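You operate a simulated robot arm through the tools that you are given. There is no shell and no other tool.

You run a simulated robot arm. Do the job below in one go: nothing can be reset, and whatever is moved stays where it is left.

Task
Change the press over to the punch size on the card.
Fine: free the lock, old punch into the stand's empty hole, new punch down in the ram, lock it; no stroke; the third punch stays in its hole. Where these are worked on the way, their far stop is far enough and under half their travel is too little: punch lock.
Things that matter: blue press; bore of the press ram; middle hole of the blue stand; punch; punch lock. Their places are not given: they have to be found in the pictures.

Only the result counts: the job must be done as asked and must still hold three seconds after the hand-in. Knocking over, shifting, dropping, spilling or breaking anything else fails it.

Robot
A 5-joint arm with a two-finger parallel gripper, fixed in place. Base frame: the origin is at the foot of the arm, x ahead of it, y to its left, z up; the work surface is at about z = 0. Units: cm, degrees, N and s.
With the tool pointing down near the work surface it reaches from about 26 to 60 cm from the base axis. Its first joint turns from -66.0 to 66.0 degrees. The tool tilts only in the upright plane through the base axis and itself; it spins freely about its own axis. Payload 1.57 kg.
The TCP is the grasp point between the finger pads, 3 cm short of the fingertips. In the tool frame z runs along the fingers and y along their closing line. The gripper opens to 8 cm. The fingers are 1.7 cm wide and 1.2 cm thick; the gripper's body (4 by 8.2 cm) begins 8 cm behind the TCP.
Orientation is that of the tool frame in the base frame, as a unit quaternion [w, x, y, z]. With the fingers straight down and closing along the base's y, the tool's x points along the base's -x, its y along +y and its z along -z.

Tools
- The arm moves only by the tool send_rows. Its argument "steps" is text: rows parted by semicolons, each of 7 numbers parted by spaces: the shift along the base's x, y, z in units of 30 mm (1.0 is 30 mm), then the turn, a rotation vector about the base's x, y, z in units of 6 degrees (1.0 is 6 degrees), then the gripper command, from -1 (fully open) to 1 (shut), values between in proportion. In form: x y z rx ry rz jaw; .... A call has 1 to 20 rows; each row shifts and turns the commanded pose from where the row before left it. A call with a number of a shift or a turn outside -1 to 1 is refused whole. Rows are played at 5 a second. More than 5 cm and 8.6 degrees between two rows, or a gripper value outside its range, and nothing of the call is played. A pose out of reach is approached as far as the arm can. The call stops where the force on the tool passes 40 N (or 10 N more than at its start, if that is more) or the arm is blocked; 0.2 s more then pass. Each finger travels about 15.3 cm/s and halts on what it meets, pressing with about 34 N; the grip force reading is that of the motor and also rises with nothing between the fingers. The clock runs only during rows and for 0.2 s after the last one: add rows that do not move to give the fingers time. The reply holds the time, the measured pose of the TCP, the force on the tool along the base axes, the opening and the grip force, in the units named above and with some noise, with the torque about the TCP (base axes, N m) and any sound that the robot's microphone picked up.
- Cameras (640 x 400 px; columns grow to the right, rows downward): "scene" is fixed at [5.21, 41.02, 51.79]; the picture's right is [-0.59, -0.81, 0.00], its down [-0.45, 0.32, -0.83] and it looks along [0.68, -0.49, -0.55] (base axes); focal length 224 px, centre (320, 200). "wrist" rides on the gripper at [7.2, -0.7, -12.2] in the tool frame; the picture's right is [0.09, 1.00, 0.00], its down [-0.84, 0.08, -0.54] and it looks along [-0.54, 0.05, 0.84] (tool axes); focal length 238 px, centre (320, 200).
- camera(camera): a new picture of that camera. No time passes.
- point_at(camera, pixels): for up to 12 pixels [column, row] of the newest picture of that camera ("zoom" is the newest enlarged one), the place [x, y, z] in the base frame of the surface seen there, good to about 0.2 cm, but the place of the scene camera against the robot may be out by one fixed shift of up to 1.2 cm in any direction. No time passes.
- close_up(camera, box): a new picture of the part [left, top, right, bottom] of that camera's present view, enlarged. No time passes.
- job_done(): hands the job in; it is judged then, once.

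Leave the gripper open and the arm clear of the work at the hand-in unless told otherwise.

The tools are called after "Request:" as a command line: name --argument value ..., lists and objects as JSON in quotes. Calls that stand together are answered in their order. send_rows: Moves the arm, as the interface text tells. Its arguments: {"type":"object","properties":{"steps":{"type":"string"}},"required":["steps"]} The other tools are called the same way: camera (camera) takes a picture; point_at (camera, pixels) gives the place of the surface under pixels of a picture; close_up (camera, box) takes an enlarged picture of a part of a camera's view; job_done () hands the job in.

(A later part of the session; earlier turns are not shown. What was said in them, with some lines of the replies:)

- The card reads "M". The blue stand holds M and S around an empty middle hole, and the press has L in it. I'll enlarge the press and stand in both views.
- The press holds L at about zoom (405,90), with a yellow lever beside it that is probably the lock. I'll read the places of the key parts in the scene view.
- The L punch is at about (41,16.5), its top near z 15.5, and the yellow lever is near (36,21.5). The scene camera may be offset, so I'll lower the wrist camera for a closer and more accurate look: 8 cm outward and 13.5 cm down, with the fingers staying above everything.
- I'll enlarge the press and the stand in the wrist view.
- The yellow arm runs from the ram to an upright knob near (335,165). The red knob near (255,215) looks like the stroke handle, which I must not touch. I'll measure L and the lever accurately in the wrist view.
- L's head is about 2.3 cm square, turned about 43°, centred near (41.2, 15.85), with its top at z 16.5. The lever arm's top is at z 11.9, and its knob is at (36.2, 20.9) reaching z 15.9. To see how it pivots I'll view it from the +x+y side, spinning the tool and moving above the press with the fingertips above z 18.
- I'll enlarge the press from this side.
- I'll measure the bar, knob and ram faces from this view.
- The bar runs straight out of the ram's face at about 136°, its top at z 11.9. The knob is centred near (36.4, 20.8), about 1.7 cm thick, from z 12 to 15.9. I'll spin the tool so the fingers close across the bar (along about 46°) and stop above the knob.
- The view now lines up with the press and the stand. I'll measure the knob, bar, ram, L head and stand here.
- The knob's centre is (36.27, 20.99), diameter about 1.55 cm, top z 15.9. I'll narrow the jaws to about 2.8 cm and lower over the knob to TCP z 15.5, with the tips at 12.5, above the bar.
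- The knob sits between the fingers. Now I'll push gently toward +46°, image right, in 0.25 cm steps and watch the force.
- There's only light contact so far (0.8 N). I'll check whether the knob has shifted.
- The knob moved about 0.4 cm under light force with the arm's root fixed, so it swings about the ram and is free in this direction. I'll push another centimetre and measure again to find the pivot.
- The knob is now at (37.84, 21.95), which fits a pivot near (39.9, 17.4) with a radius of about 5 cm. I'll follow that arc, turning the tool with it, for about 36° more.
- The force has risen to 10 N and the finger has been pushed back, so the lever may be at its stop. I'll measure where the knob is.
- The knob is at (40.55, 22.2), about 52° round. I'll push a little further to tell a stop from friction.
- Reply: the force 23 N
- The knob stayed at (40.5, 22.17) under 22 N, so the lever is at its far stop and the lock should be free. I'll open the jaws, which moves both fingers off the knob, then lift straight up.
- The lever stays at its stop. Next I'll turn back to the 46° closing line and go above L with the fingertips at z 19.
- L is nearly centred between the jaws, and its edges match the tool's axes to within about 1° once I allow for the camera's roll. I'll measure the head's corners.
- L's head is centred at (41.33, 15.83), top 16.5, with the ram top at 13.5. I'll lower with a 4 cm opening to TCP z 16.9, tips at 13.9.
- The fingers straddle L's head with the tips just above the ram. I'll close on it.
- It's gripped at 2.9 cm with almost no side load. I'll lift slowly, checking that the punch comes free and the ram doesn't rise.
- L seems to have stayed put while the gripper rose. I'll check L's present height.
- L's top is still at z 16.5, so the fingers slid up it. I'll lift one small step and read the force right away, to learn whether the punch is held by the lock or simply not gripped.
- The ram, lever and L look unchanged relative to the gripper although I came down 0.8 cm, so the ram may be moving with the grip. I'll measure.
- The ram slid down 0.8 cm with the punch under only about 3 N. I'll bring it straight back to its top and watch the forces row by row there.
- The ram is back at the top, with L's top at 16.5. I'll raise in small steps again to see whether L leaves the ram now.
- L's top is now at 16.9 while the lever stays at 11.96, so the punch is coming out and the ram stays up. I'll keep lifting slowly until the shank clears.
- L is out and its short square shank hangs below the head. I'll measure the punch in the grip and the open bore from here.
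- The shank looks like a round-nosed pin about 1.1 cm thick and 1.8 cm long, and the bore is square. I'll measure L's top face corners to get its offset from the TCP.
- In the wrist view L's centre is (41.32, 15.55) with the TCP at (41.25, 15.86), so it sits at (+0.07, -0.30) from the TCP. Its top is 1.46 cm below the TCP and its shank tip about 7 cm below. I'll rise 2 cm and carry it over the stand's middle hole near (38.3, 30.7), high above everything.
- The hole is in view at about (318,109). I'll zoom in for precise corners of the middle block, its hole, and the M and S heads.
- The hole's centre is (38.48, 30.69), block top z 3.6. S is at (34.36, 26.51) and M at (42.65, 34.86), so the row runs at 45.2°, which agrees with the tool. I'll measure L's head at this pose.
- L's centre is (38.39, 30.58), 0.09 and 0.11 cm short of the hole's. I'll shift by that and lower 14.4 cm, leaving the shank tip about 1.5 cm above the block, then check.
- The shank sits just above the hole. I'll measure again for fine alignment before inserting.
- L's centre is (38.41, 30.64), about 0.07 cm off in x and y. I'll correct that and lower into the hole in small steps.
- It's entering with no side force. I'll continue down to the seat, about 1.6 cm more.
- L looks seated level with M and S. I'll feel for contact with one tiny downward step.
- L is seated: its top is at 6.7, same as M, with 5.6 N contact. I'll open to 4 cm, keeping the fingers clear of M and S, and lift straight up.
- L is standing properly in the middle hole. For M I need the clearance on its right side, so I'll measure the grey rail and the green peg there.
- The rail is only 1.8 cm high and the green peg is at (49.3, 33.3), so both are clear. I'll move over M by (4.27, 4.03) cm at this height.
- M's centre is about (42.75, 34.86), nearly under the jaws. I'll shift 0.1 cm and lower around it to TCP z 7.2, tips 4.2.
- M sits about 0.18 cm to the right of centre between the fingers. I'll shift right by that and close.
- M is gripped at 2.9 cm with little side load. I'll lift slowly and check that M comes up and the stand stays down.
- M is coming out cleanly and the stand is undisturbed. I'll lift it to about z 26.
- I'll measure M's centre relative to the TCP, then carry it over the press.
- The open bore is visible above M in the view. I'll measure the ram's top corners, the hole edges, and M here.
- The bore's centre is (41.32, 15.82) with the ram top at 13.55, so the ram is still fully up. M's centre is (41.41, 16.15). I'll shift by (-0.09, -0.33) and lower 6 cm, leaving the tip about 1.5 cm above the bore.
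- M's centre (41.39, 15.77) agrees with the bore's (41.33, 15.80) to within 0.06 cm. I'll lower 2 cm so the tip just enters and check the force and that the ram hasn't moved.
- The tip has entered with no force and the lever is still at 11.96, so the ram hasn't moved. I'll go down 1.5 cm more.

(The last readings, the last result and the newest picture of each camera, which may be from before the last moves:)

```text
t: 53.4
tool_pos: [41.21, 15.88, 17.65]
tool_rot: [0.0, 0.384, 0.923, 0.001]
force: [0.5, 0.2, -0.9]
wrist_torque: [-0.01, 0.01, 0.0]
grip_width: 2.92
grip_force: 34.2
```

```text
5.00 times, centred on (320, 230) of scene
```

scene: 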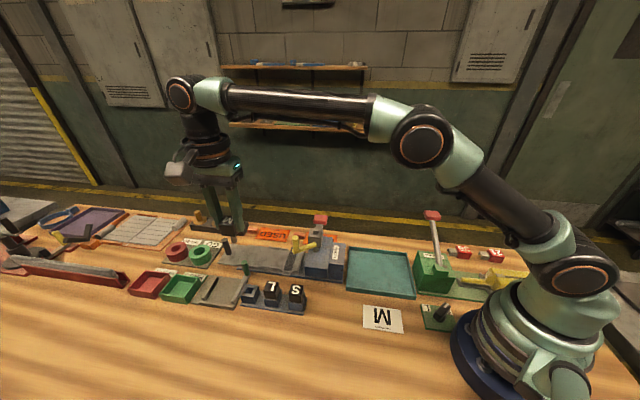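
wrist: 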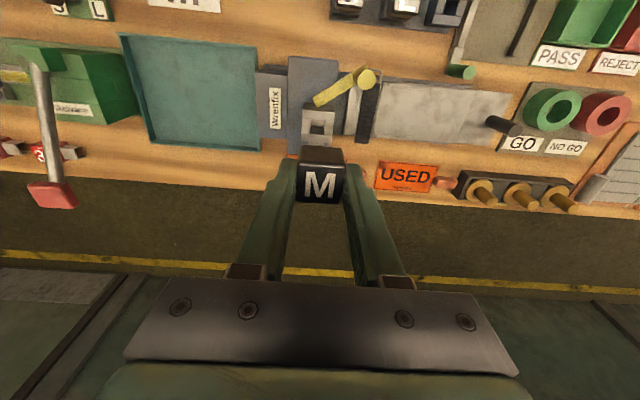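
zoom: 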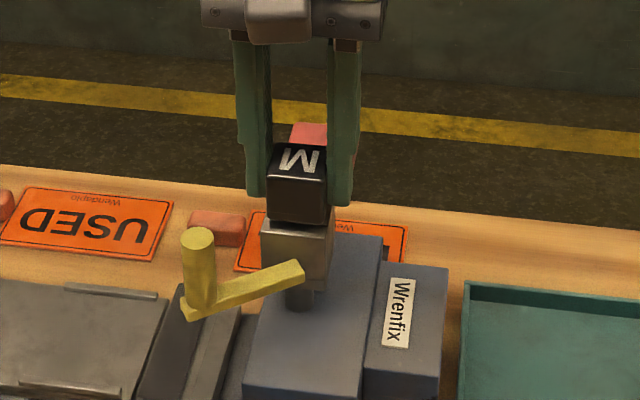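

M's top is at 17.15 with 0.6 cm to go and the ram still up. I'll make small steps and watch for contact.

Request:
send_rows --steps "0 0 -0.05 0 0 0 1;0 0 -0.05 0 0 0 1;0 0 -0.05 0 0 0 1"

Request:
send_rows --steps "0 0 -0.03 0 0 0 1"

Request:
close_up --camera "wrist" --box '[260, 90, 380, 210]'

Request:
point_at --camera "zoom" --pixels '[[360, 75], [330, 318], [330, 165], [300, 150], [380, 55], [300, 330], [370, 330], [340, 95]]'

Request:
close_up --camera "scene" --box '[280, 190, 360, 270]'

```text
t: 54.2
tool_pos: [41.34, 15.77, 17.21]
tool_rot: [0.0, 0.383, 0.924, 0.0]
force: [-1.0, 0.0, -0.4]
wrist_torque: [0.0, -0.02, -0.04]
grip_width: 2.89
grip_force: 34.1
```

```text
t: 54.6
tool_pos: [41.39, 15.87, 17.17]
tool_rot: [0.0, 0.383, 0.924, 0.001]
force: [1.1, -0.4, -0.5]
wrist_torque: [-0.02, 0.03, 0.0]
grip_width: 2.89
grip_force: 33.5
```

```text
3.33 times, centred on (320, 150) of wrist
```

zoom: 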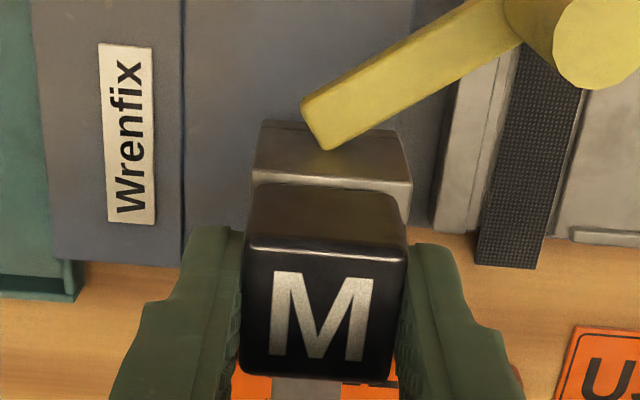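

```text
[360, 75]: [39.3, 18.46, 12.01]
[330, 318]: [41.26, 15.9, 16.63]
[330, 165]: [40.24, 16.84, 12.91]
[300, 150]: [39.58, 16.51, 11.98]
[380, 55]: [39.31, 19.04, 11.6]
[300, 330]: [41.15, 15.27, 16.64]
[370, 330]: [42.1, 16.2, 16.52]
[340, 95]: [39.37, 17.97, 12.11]
```

```text
5.00 times, centred on (320, 230) of scene
```

zoom: 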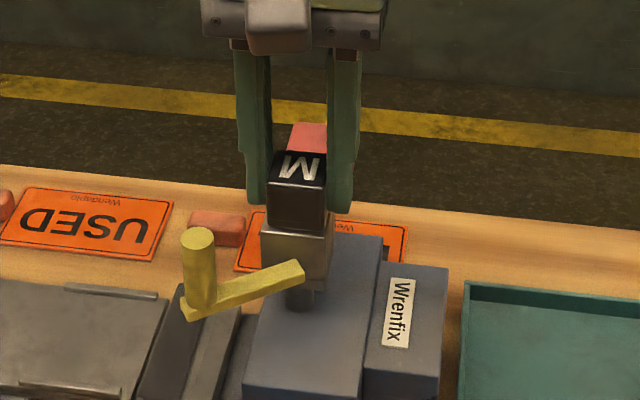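

M's top is at 16.6, within a millimetre of L's former 16.5, and the ram is still up. I'll take one tiny step and read the force.

Request:
send_rows --steps "0 0 -0.025 0 0 0 1;0 0 0 0 0 0 1"

Request:
close_up --camera "wrist" --box '[260, 90, 380, 210]'

Request:
point_at --camera "zoom" --pixels '[[360, 75], [330, 318], [330, 165], [300, 150], [350, 80], [300, 330], [370, 330], [340, 95]]'

```text
t: 55.2
tool_pos: [41.33, 15.83, 17.13]
tool_rot: [0.0, 0.383, 0.924, 0.0]
force: [-0.6, 0.9, 0.7]
wrist_torque: [0.01, 0.03, -0.01]
grip_width: 2.9
grip_force: 34.2
```

```text
3.33 times, centred on (320, 150) of wrist
```

zoom: 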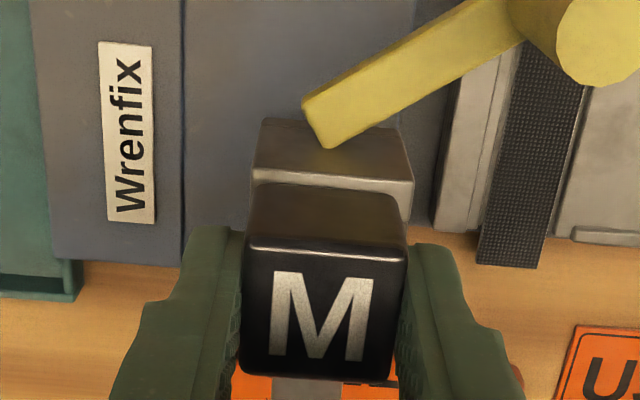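

```text
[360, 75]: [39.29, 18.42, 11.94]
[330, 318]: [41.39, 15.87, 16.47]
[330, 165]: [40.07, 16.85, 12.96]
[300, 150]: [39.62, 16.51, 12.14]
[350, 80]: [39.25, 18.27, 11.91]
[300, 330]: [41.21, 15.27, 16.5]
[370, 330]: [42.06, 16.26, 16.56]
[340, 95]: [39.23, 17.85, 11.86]
```

M's top is at 16.5 with light contact, which matches L's old seat. I'll release to 4 cm and rise.

Request:
send_rows --steps "0 0 0 0 0 0 0.2;0 0 0 0 0 0 0;0 0 0 0 0 0 0;0 0 0.2 0 0 0 0;0 0 0.4 0 0 0 0;0 0 0.5 0 0 0 0;0 0 0.6 0 0 0 0;0 0 0 0 0 0 0"

Request:
close_up --camera "wrist" --box '[240, 70, 400, 210]'

Request:
close_up --camera "scene" --box '[280, 190, 360, 270]'

```text
t: 57.0
tool_pos: [41.37, 15.81, 22.08]
tool_rot: [-0.001, 0.383, 0.924, 0.001]
force: [0.6, 0.1, -0.1]
wrist_torque: [0.03, -0.01, 0.0]
grip_width: 4.01
grip_force: 0.1
```

```text
2.86 times, centred on (320, 140) of wrist
```

zoom: 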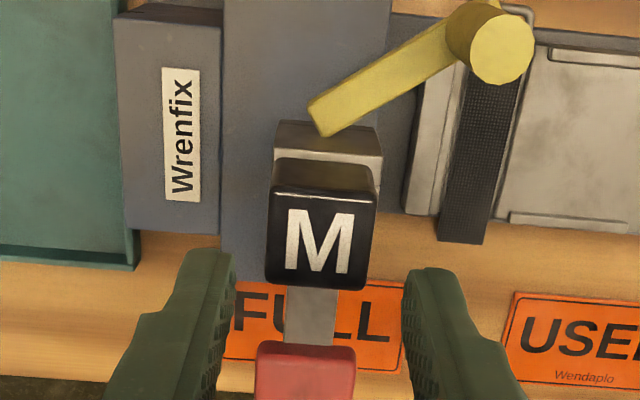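

```text
5.00 times, centred on (320, 230) of scene
```

zoom: 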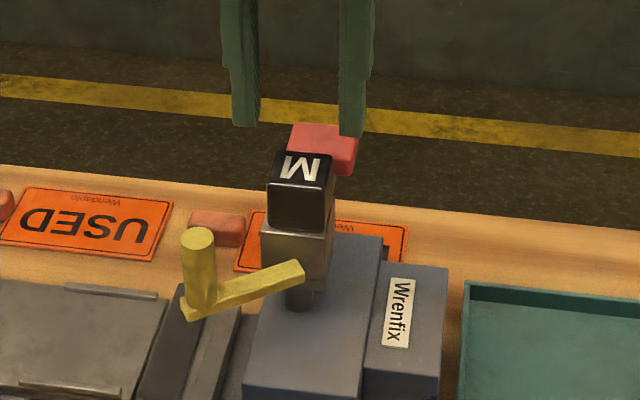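

M is seated and the ram is up. To lock, I'll go over the knob near (40.5, 22.2), turning the fingers to lie across the lever, and measure it again.

Request:
send_rows --steps "-0.036 0.265 0 0 0 -1 0;-0.036 0.265 0 0 0 -1 0;-0.036 0.265 0 0 0 -1 0;-0.036 0.265 0 0 0 -1 0;-0.036 0.265 0 0 0 -1 0;-0.036 0.265 0 0 0 -1 0;-0.036 0.265 0 0 0 -1 0;-0.036 0.265 0 0 0 -1 0;0 0 0 0 0 0 0;0 0 0 0 0 0 0"

Request:
close_up --camera "wrist" --box '[240, 70, 400, 230]'

```text
t: 59.2
tool_pos: [40.43, 22.13, 21.91]
tool_rot: [0.0, 0.726, 0.688, 0.0]
force: [0.6, -0.3, -0.1]
wrist_torque: [0.02, -0.02, 0.0]
grip_width: 4.02
grip_force: 0.1
```

```text
2.50 times, centred on (320, 150) of wrist
```

zoom: 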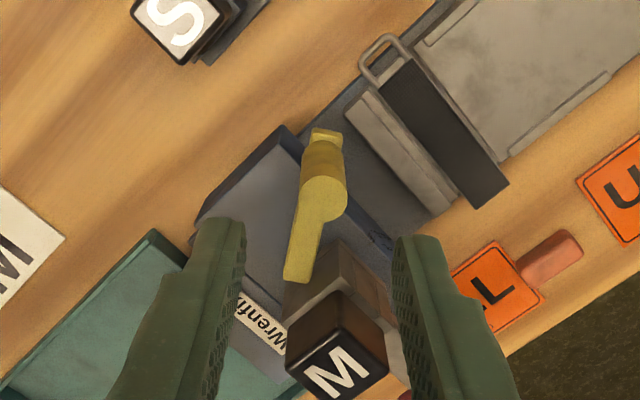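

Request:
point_at --camera "zoom" --pixels '[[302, 200], [345, 200], [323, 182], [323, 218], [323, 200], [340, 375], [325, 135], [300, 275]]'

```text
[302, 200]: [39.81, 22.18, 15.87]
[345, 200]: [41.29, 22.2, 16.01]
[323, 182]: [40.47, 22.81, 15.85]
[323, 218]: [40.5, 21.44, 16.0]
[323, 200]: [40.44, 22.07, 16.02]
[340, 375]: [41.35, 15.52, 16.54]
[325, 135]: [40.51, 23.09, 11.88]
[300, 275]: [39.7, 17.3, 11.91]
```

The knob is at (40.52, 22.16). I'll narrow the jaws to 2.8 cm and lower around it to TCP z 15.5.

Request:
send_rows --steps "0.03 0.01 0 0 0 0 0.3;0 0 -0.5 0 0 0 0.3;0 0 -0.5 0 0 0 0.3;0 0 -0.5 0 0 0 0.3;0 0 -0.35 0 0 0 0.3;0 0 -0.28 0 0 0 0.3;0 0 0 0 0 0 0.3"

Request:
close_up --camera "wrist" --box '[240, 80, 400, 260]'

```text
t: 60.8
tool_pos: [40.6, 22.48, 15.67]
tool_rot: [0.0, 0.726, 0.687, 0.0]
force: [-0.1, -0.8, -0.9]
wrist_torque: [-0.03, 0.0, 0.0]
grip_width: 2.8
grip_force: 0.1
```

```text
2.22 times, centred on (320, 170) of wrist
```

zoom: 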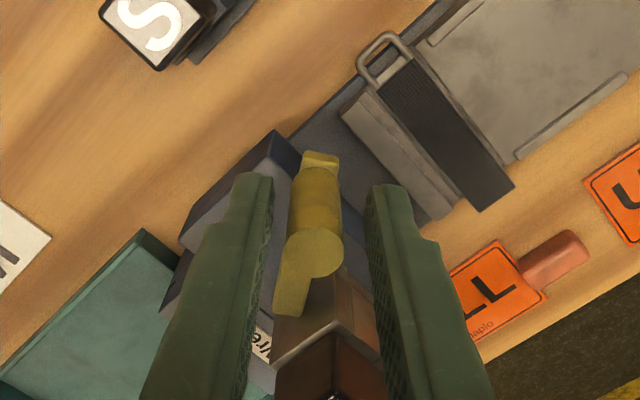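

The knob sits between the fingers. I'll push it back along the same arc, counter-clockwise toward its first position.

Request:
send_rows --steps "-0.217 0 0 0 0 0 0.3;-0.173 -0.003 0 0 0 1 0.3;-0.173 -0.003 0 0 0 1 0.3;-0.168 -0.045 0 0 0 1 0.3;-0.168 -0.045 0 0 0 1 0.3;-0.155 -0.08 0 0 0 1 0.3;-0.155 -0.08 0 0 0 1 0.3;-0.137 -0.11 0 0 0 1 0.3;-0.137 -0.11 0 0 0 1 0.3;0 0 0 0 0 0 0.3"

Request:
close_up --camera "wrist" --box '[240, 80, 400, 260]'

```text
t: 63.0
tool_pos: [36.11, 20.74, 15.71]
tool_rot: [0.0, 0.382, 0.924, 0.0]
force: [-0.3, 1.1, 0.1]
wrist_torque: [-0.03, 0.03, 0.04]
grip_width: 2.81
grip_force: 0.0
```

```text
2.22 times, centred on (320, 170) of wrist
```

zoom: 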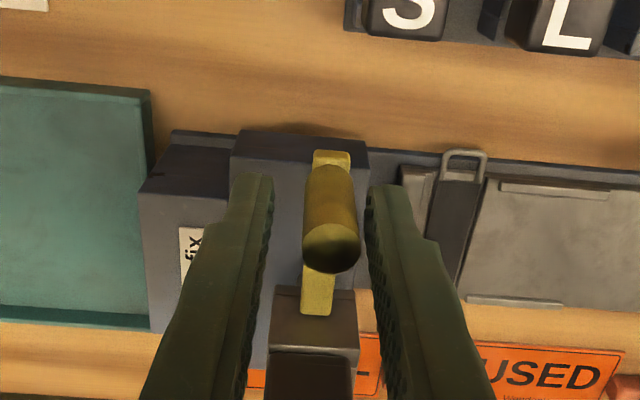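

There's no resistance yet and the lever is nearly back. I'll push on toward the stop in small steps, watching the force.

Request:
send_rows --steps "-0.07 -0.07 0 0 0 0 0.3;-0.07 -0.07 0 0 0 0 0.3;-0.07 -0.07 0 0 0 0 0.3;0 0 0 0 0 0 0.3"

Request:
close_up --camera "wrist" --box '[240, 80, 400, 260]'

Request:
point_at --camera "zoom" --pixels '[[330, 250], [320, 250], [345, 250]]'

```text
t: 64.0
tool_pos: [35.47, 20.27, 15.7]
tool_rot: [0.002, 0.383, 0.924, 0.001]
force: [9.8, 4.7, -1.5]
wrist_torque: [0.05, -0.17, -0.07]
grip_width: 3.69
grip_force: 5.2
```

```text
2.22 times, centred on (320, 170) of wrist
```

zoom: 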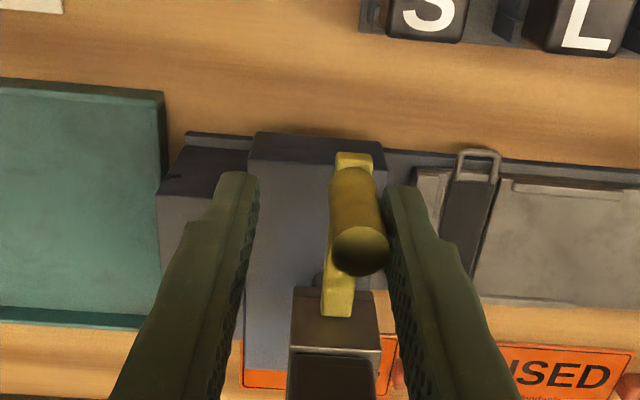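

```text
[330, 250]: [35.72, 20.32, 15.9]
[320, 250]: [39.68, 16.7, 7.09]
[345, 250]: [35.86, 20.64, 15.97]
```

The force has risen to about 11 N, so it may be at the stop. I'll measure the knob against its first place (36.27, 20.99), then push a touch more.

Request:
point_at --camera "zoom" --pixels '[[334, 250], [386, 250], [360, 268], [360, 232], [360, 250]]'

Request:
send_rows --steps "-0.07 -0.07 0 0 0 0 0.3;0 0 0 0 0 0 0.3"

Request:
close_up --camera "wrist" --box '[240, 80, 400, 260]'

Request:
point_at --camera "zoom" --pixels '[[360, 250], [350, 250], [370, 250], [375, 250], [380, 250]]'

```text
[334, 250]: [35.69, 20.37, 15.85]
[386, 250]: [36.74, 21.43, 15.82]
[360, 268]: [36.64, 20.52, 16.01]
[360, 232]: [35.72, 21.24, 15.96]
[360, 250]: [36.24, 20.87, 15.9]
```

```text
t: 64.6
tool_pos: [35.32, 20.07, 15.71]
tool_rot: [0.002, 0.384, 0.923, 0.003]
force: [14.0, 5.6, -0.8]
wrist_torque: [0.1, -0.17, -0.09]
grip_width: 4.08
grip_force: 6.9
```

```text
2.22 times, centred on (320, 170) of wrist
```

zoom: 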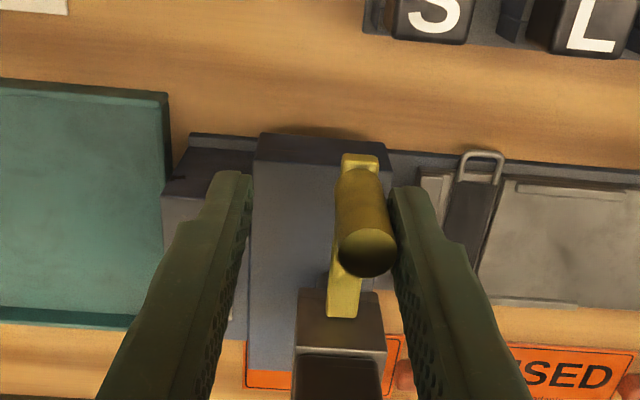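

```text
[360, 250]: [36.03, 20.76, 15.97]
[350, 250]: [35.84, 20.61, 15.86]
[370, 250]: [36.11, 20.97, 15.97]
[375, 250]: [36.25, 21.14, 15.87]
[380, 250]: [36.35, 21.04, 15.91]
```

The knob is at (36.2, 20.9), its original position, and is held firmly against the stop, so the lock is closed. I'll open the jaws away from the knob, lift clear and inspect.

Request:
send_rows --steps "0 0 0 0 0 0 -0.4;0 0 0 0 0 0 -0.4;0 0 0.6 0 0 0 -0.4;0 0 0.8 0 0 0 -0.4;0 0 0.8 0 0 0 -0.4;-0.5 0 0.8 0 0 0 -1;-0.5 0 0.8 0 0 0 -1;0 0 0.5 0 0 0 -1;0 0 0 0 0 0 -1"

Request:
camera --camera "scene"

Request:
close_up --camera "scene" --box '[220, 200, 360, 320]'

Request:
camera --camera "wrist"

Request:
close_up --camera "wrist" --box '[240, 60, 440, 240]'

```text
t: 66.6
tool_pos: [32.55, 20.0, 28.61]
tool_rot: [0.0, 0.383, 0.924, 0.0]
force: [0.4, -0.4, -0.5]
wrist_torque: [-0.01, 0.02, -0.02]
grip_width: 8.01
grip_force: 0.0
```

```text
taken
```

scene: 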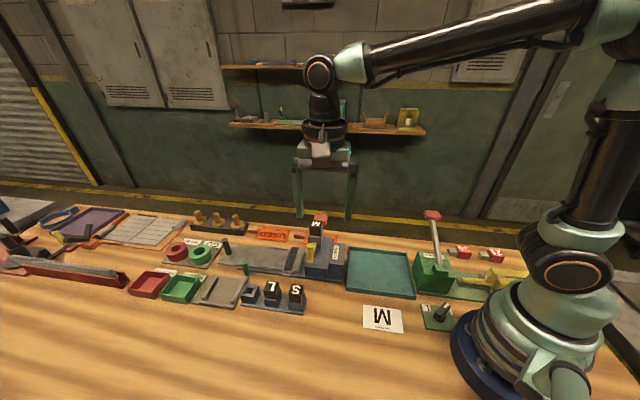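

```text
3.33 times, centred on (290, 260) of scene
```

zoom: 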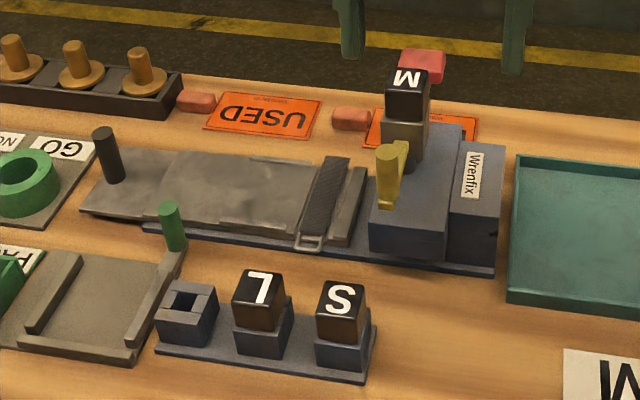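

```text
taken
```

wrist: 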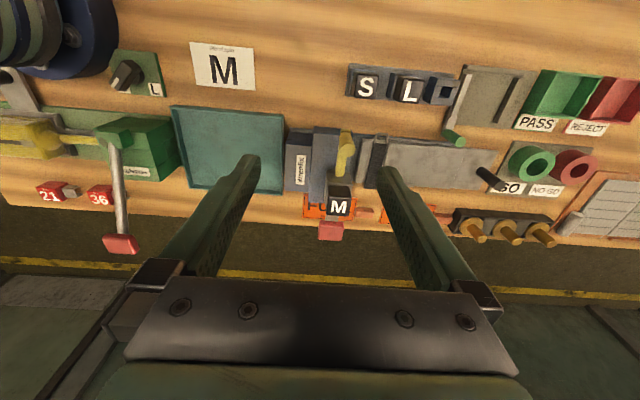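

```text
2.22 times, centred on (340, 150) of wrist
```

zoom: 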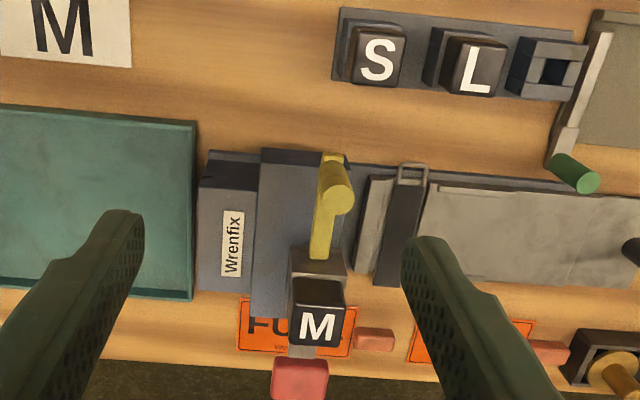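

In the scene picture M now sits in the ram exactly where L was. The yellow lock is back at its first position and the ram is up. L stands in the stand's middle hole and S is untouched. The arm is clear with the gripper open, so I'm handing in.

Request:
job_done

```text
The job is handed in.
```

The press now has punch M, the size on the card, and I've handed the job in. I haven't had a result back.

- **New punch:** M is fully down in the ram bore, at the same height L was (top at z 16.5 cm).
- **Lock:** the yellow lever was swung to its far stop to free the punch. It is now back at its original stop, and it held there when pushed with about 15 N.
- **Old punch:** L is seated in the middle hole of the blue stand, level with the others.
- **Third punch:** S was not touched.
- **Arm:** it is clear of the work with the gripper open.

**Ram movement:** while I was pulling L out, the ram slid down about 0.8 cm with the gripper. I brought it straight back to the top. I never touched the stroke handle, but the ram did move that far. It has stayed up since, including while M went in.
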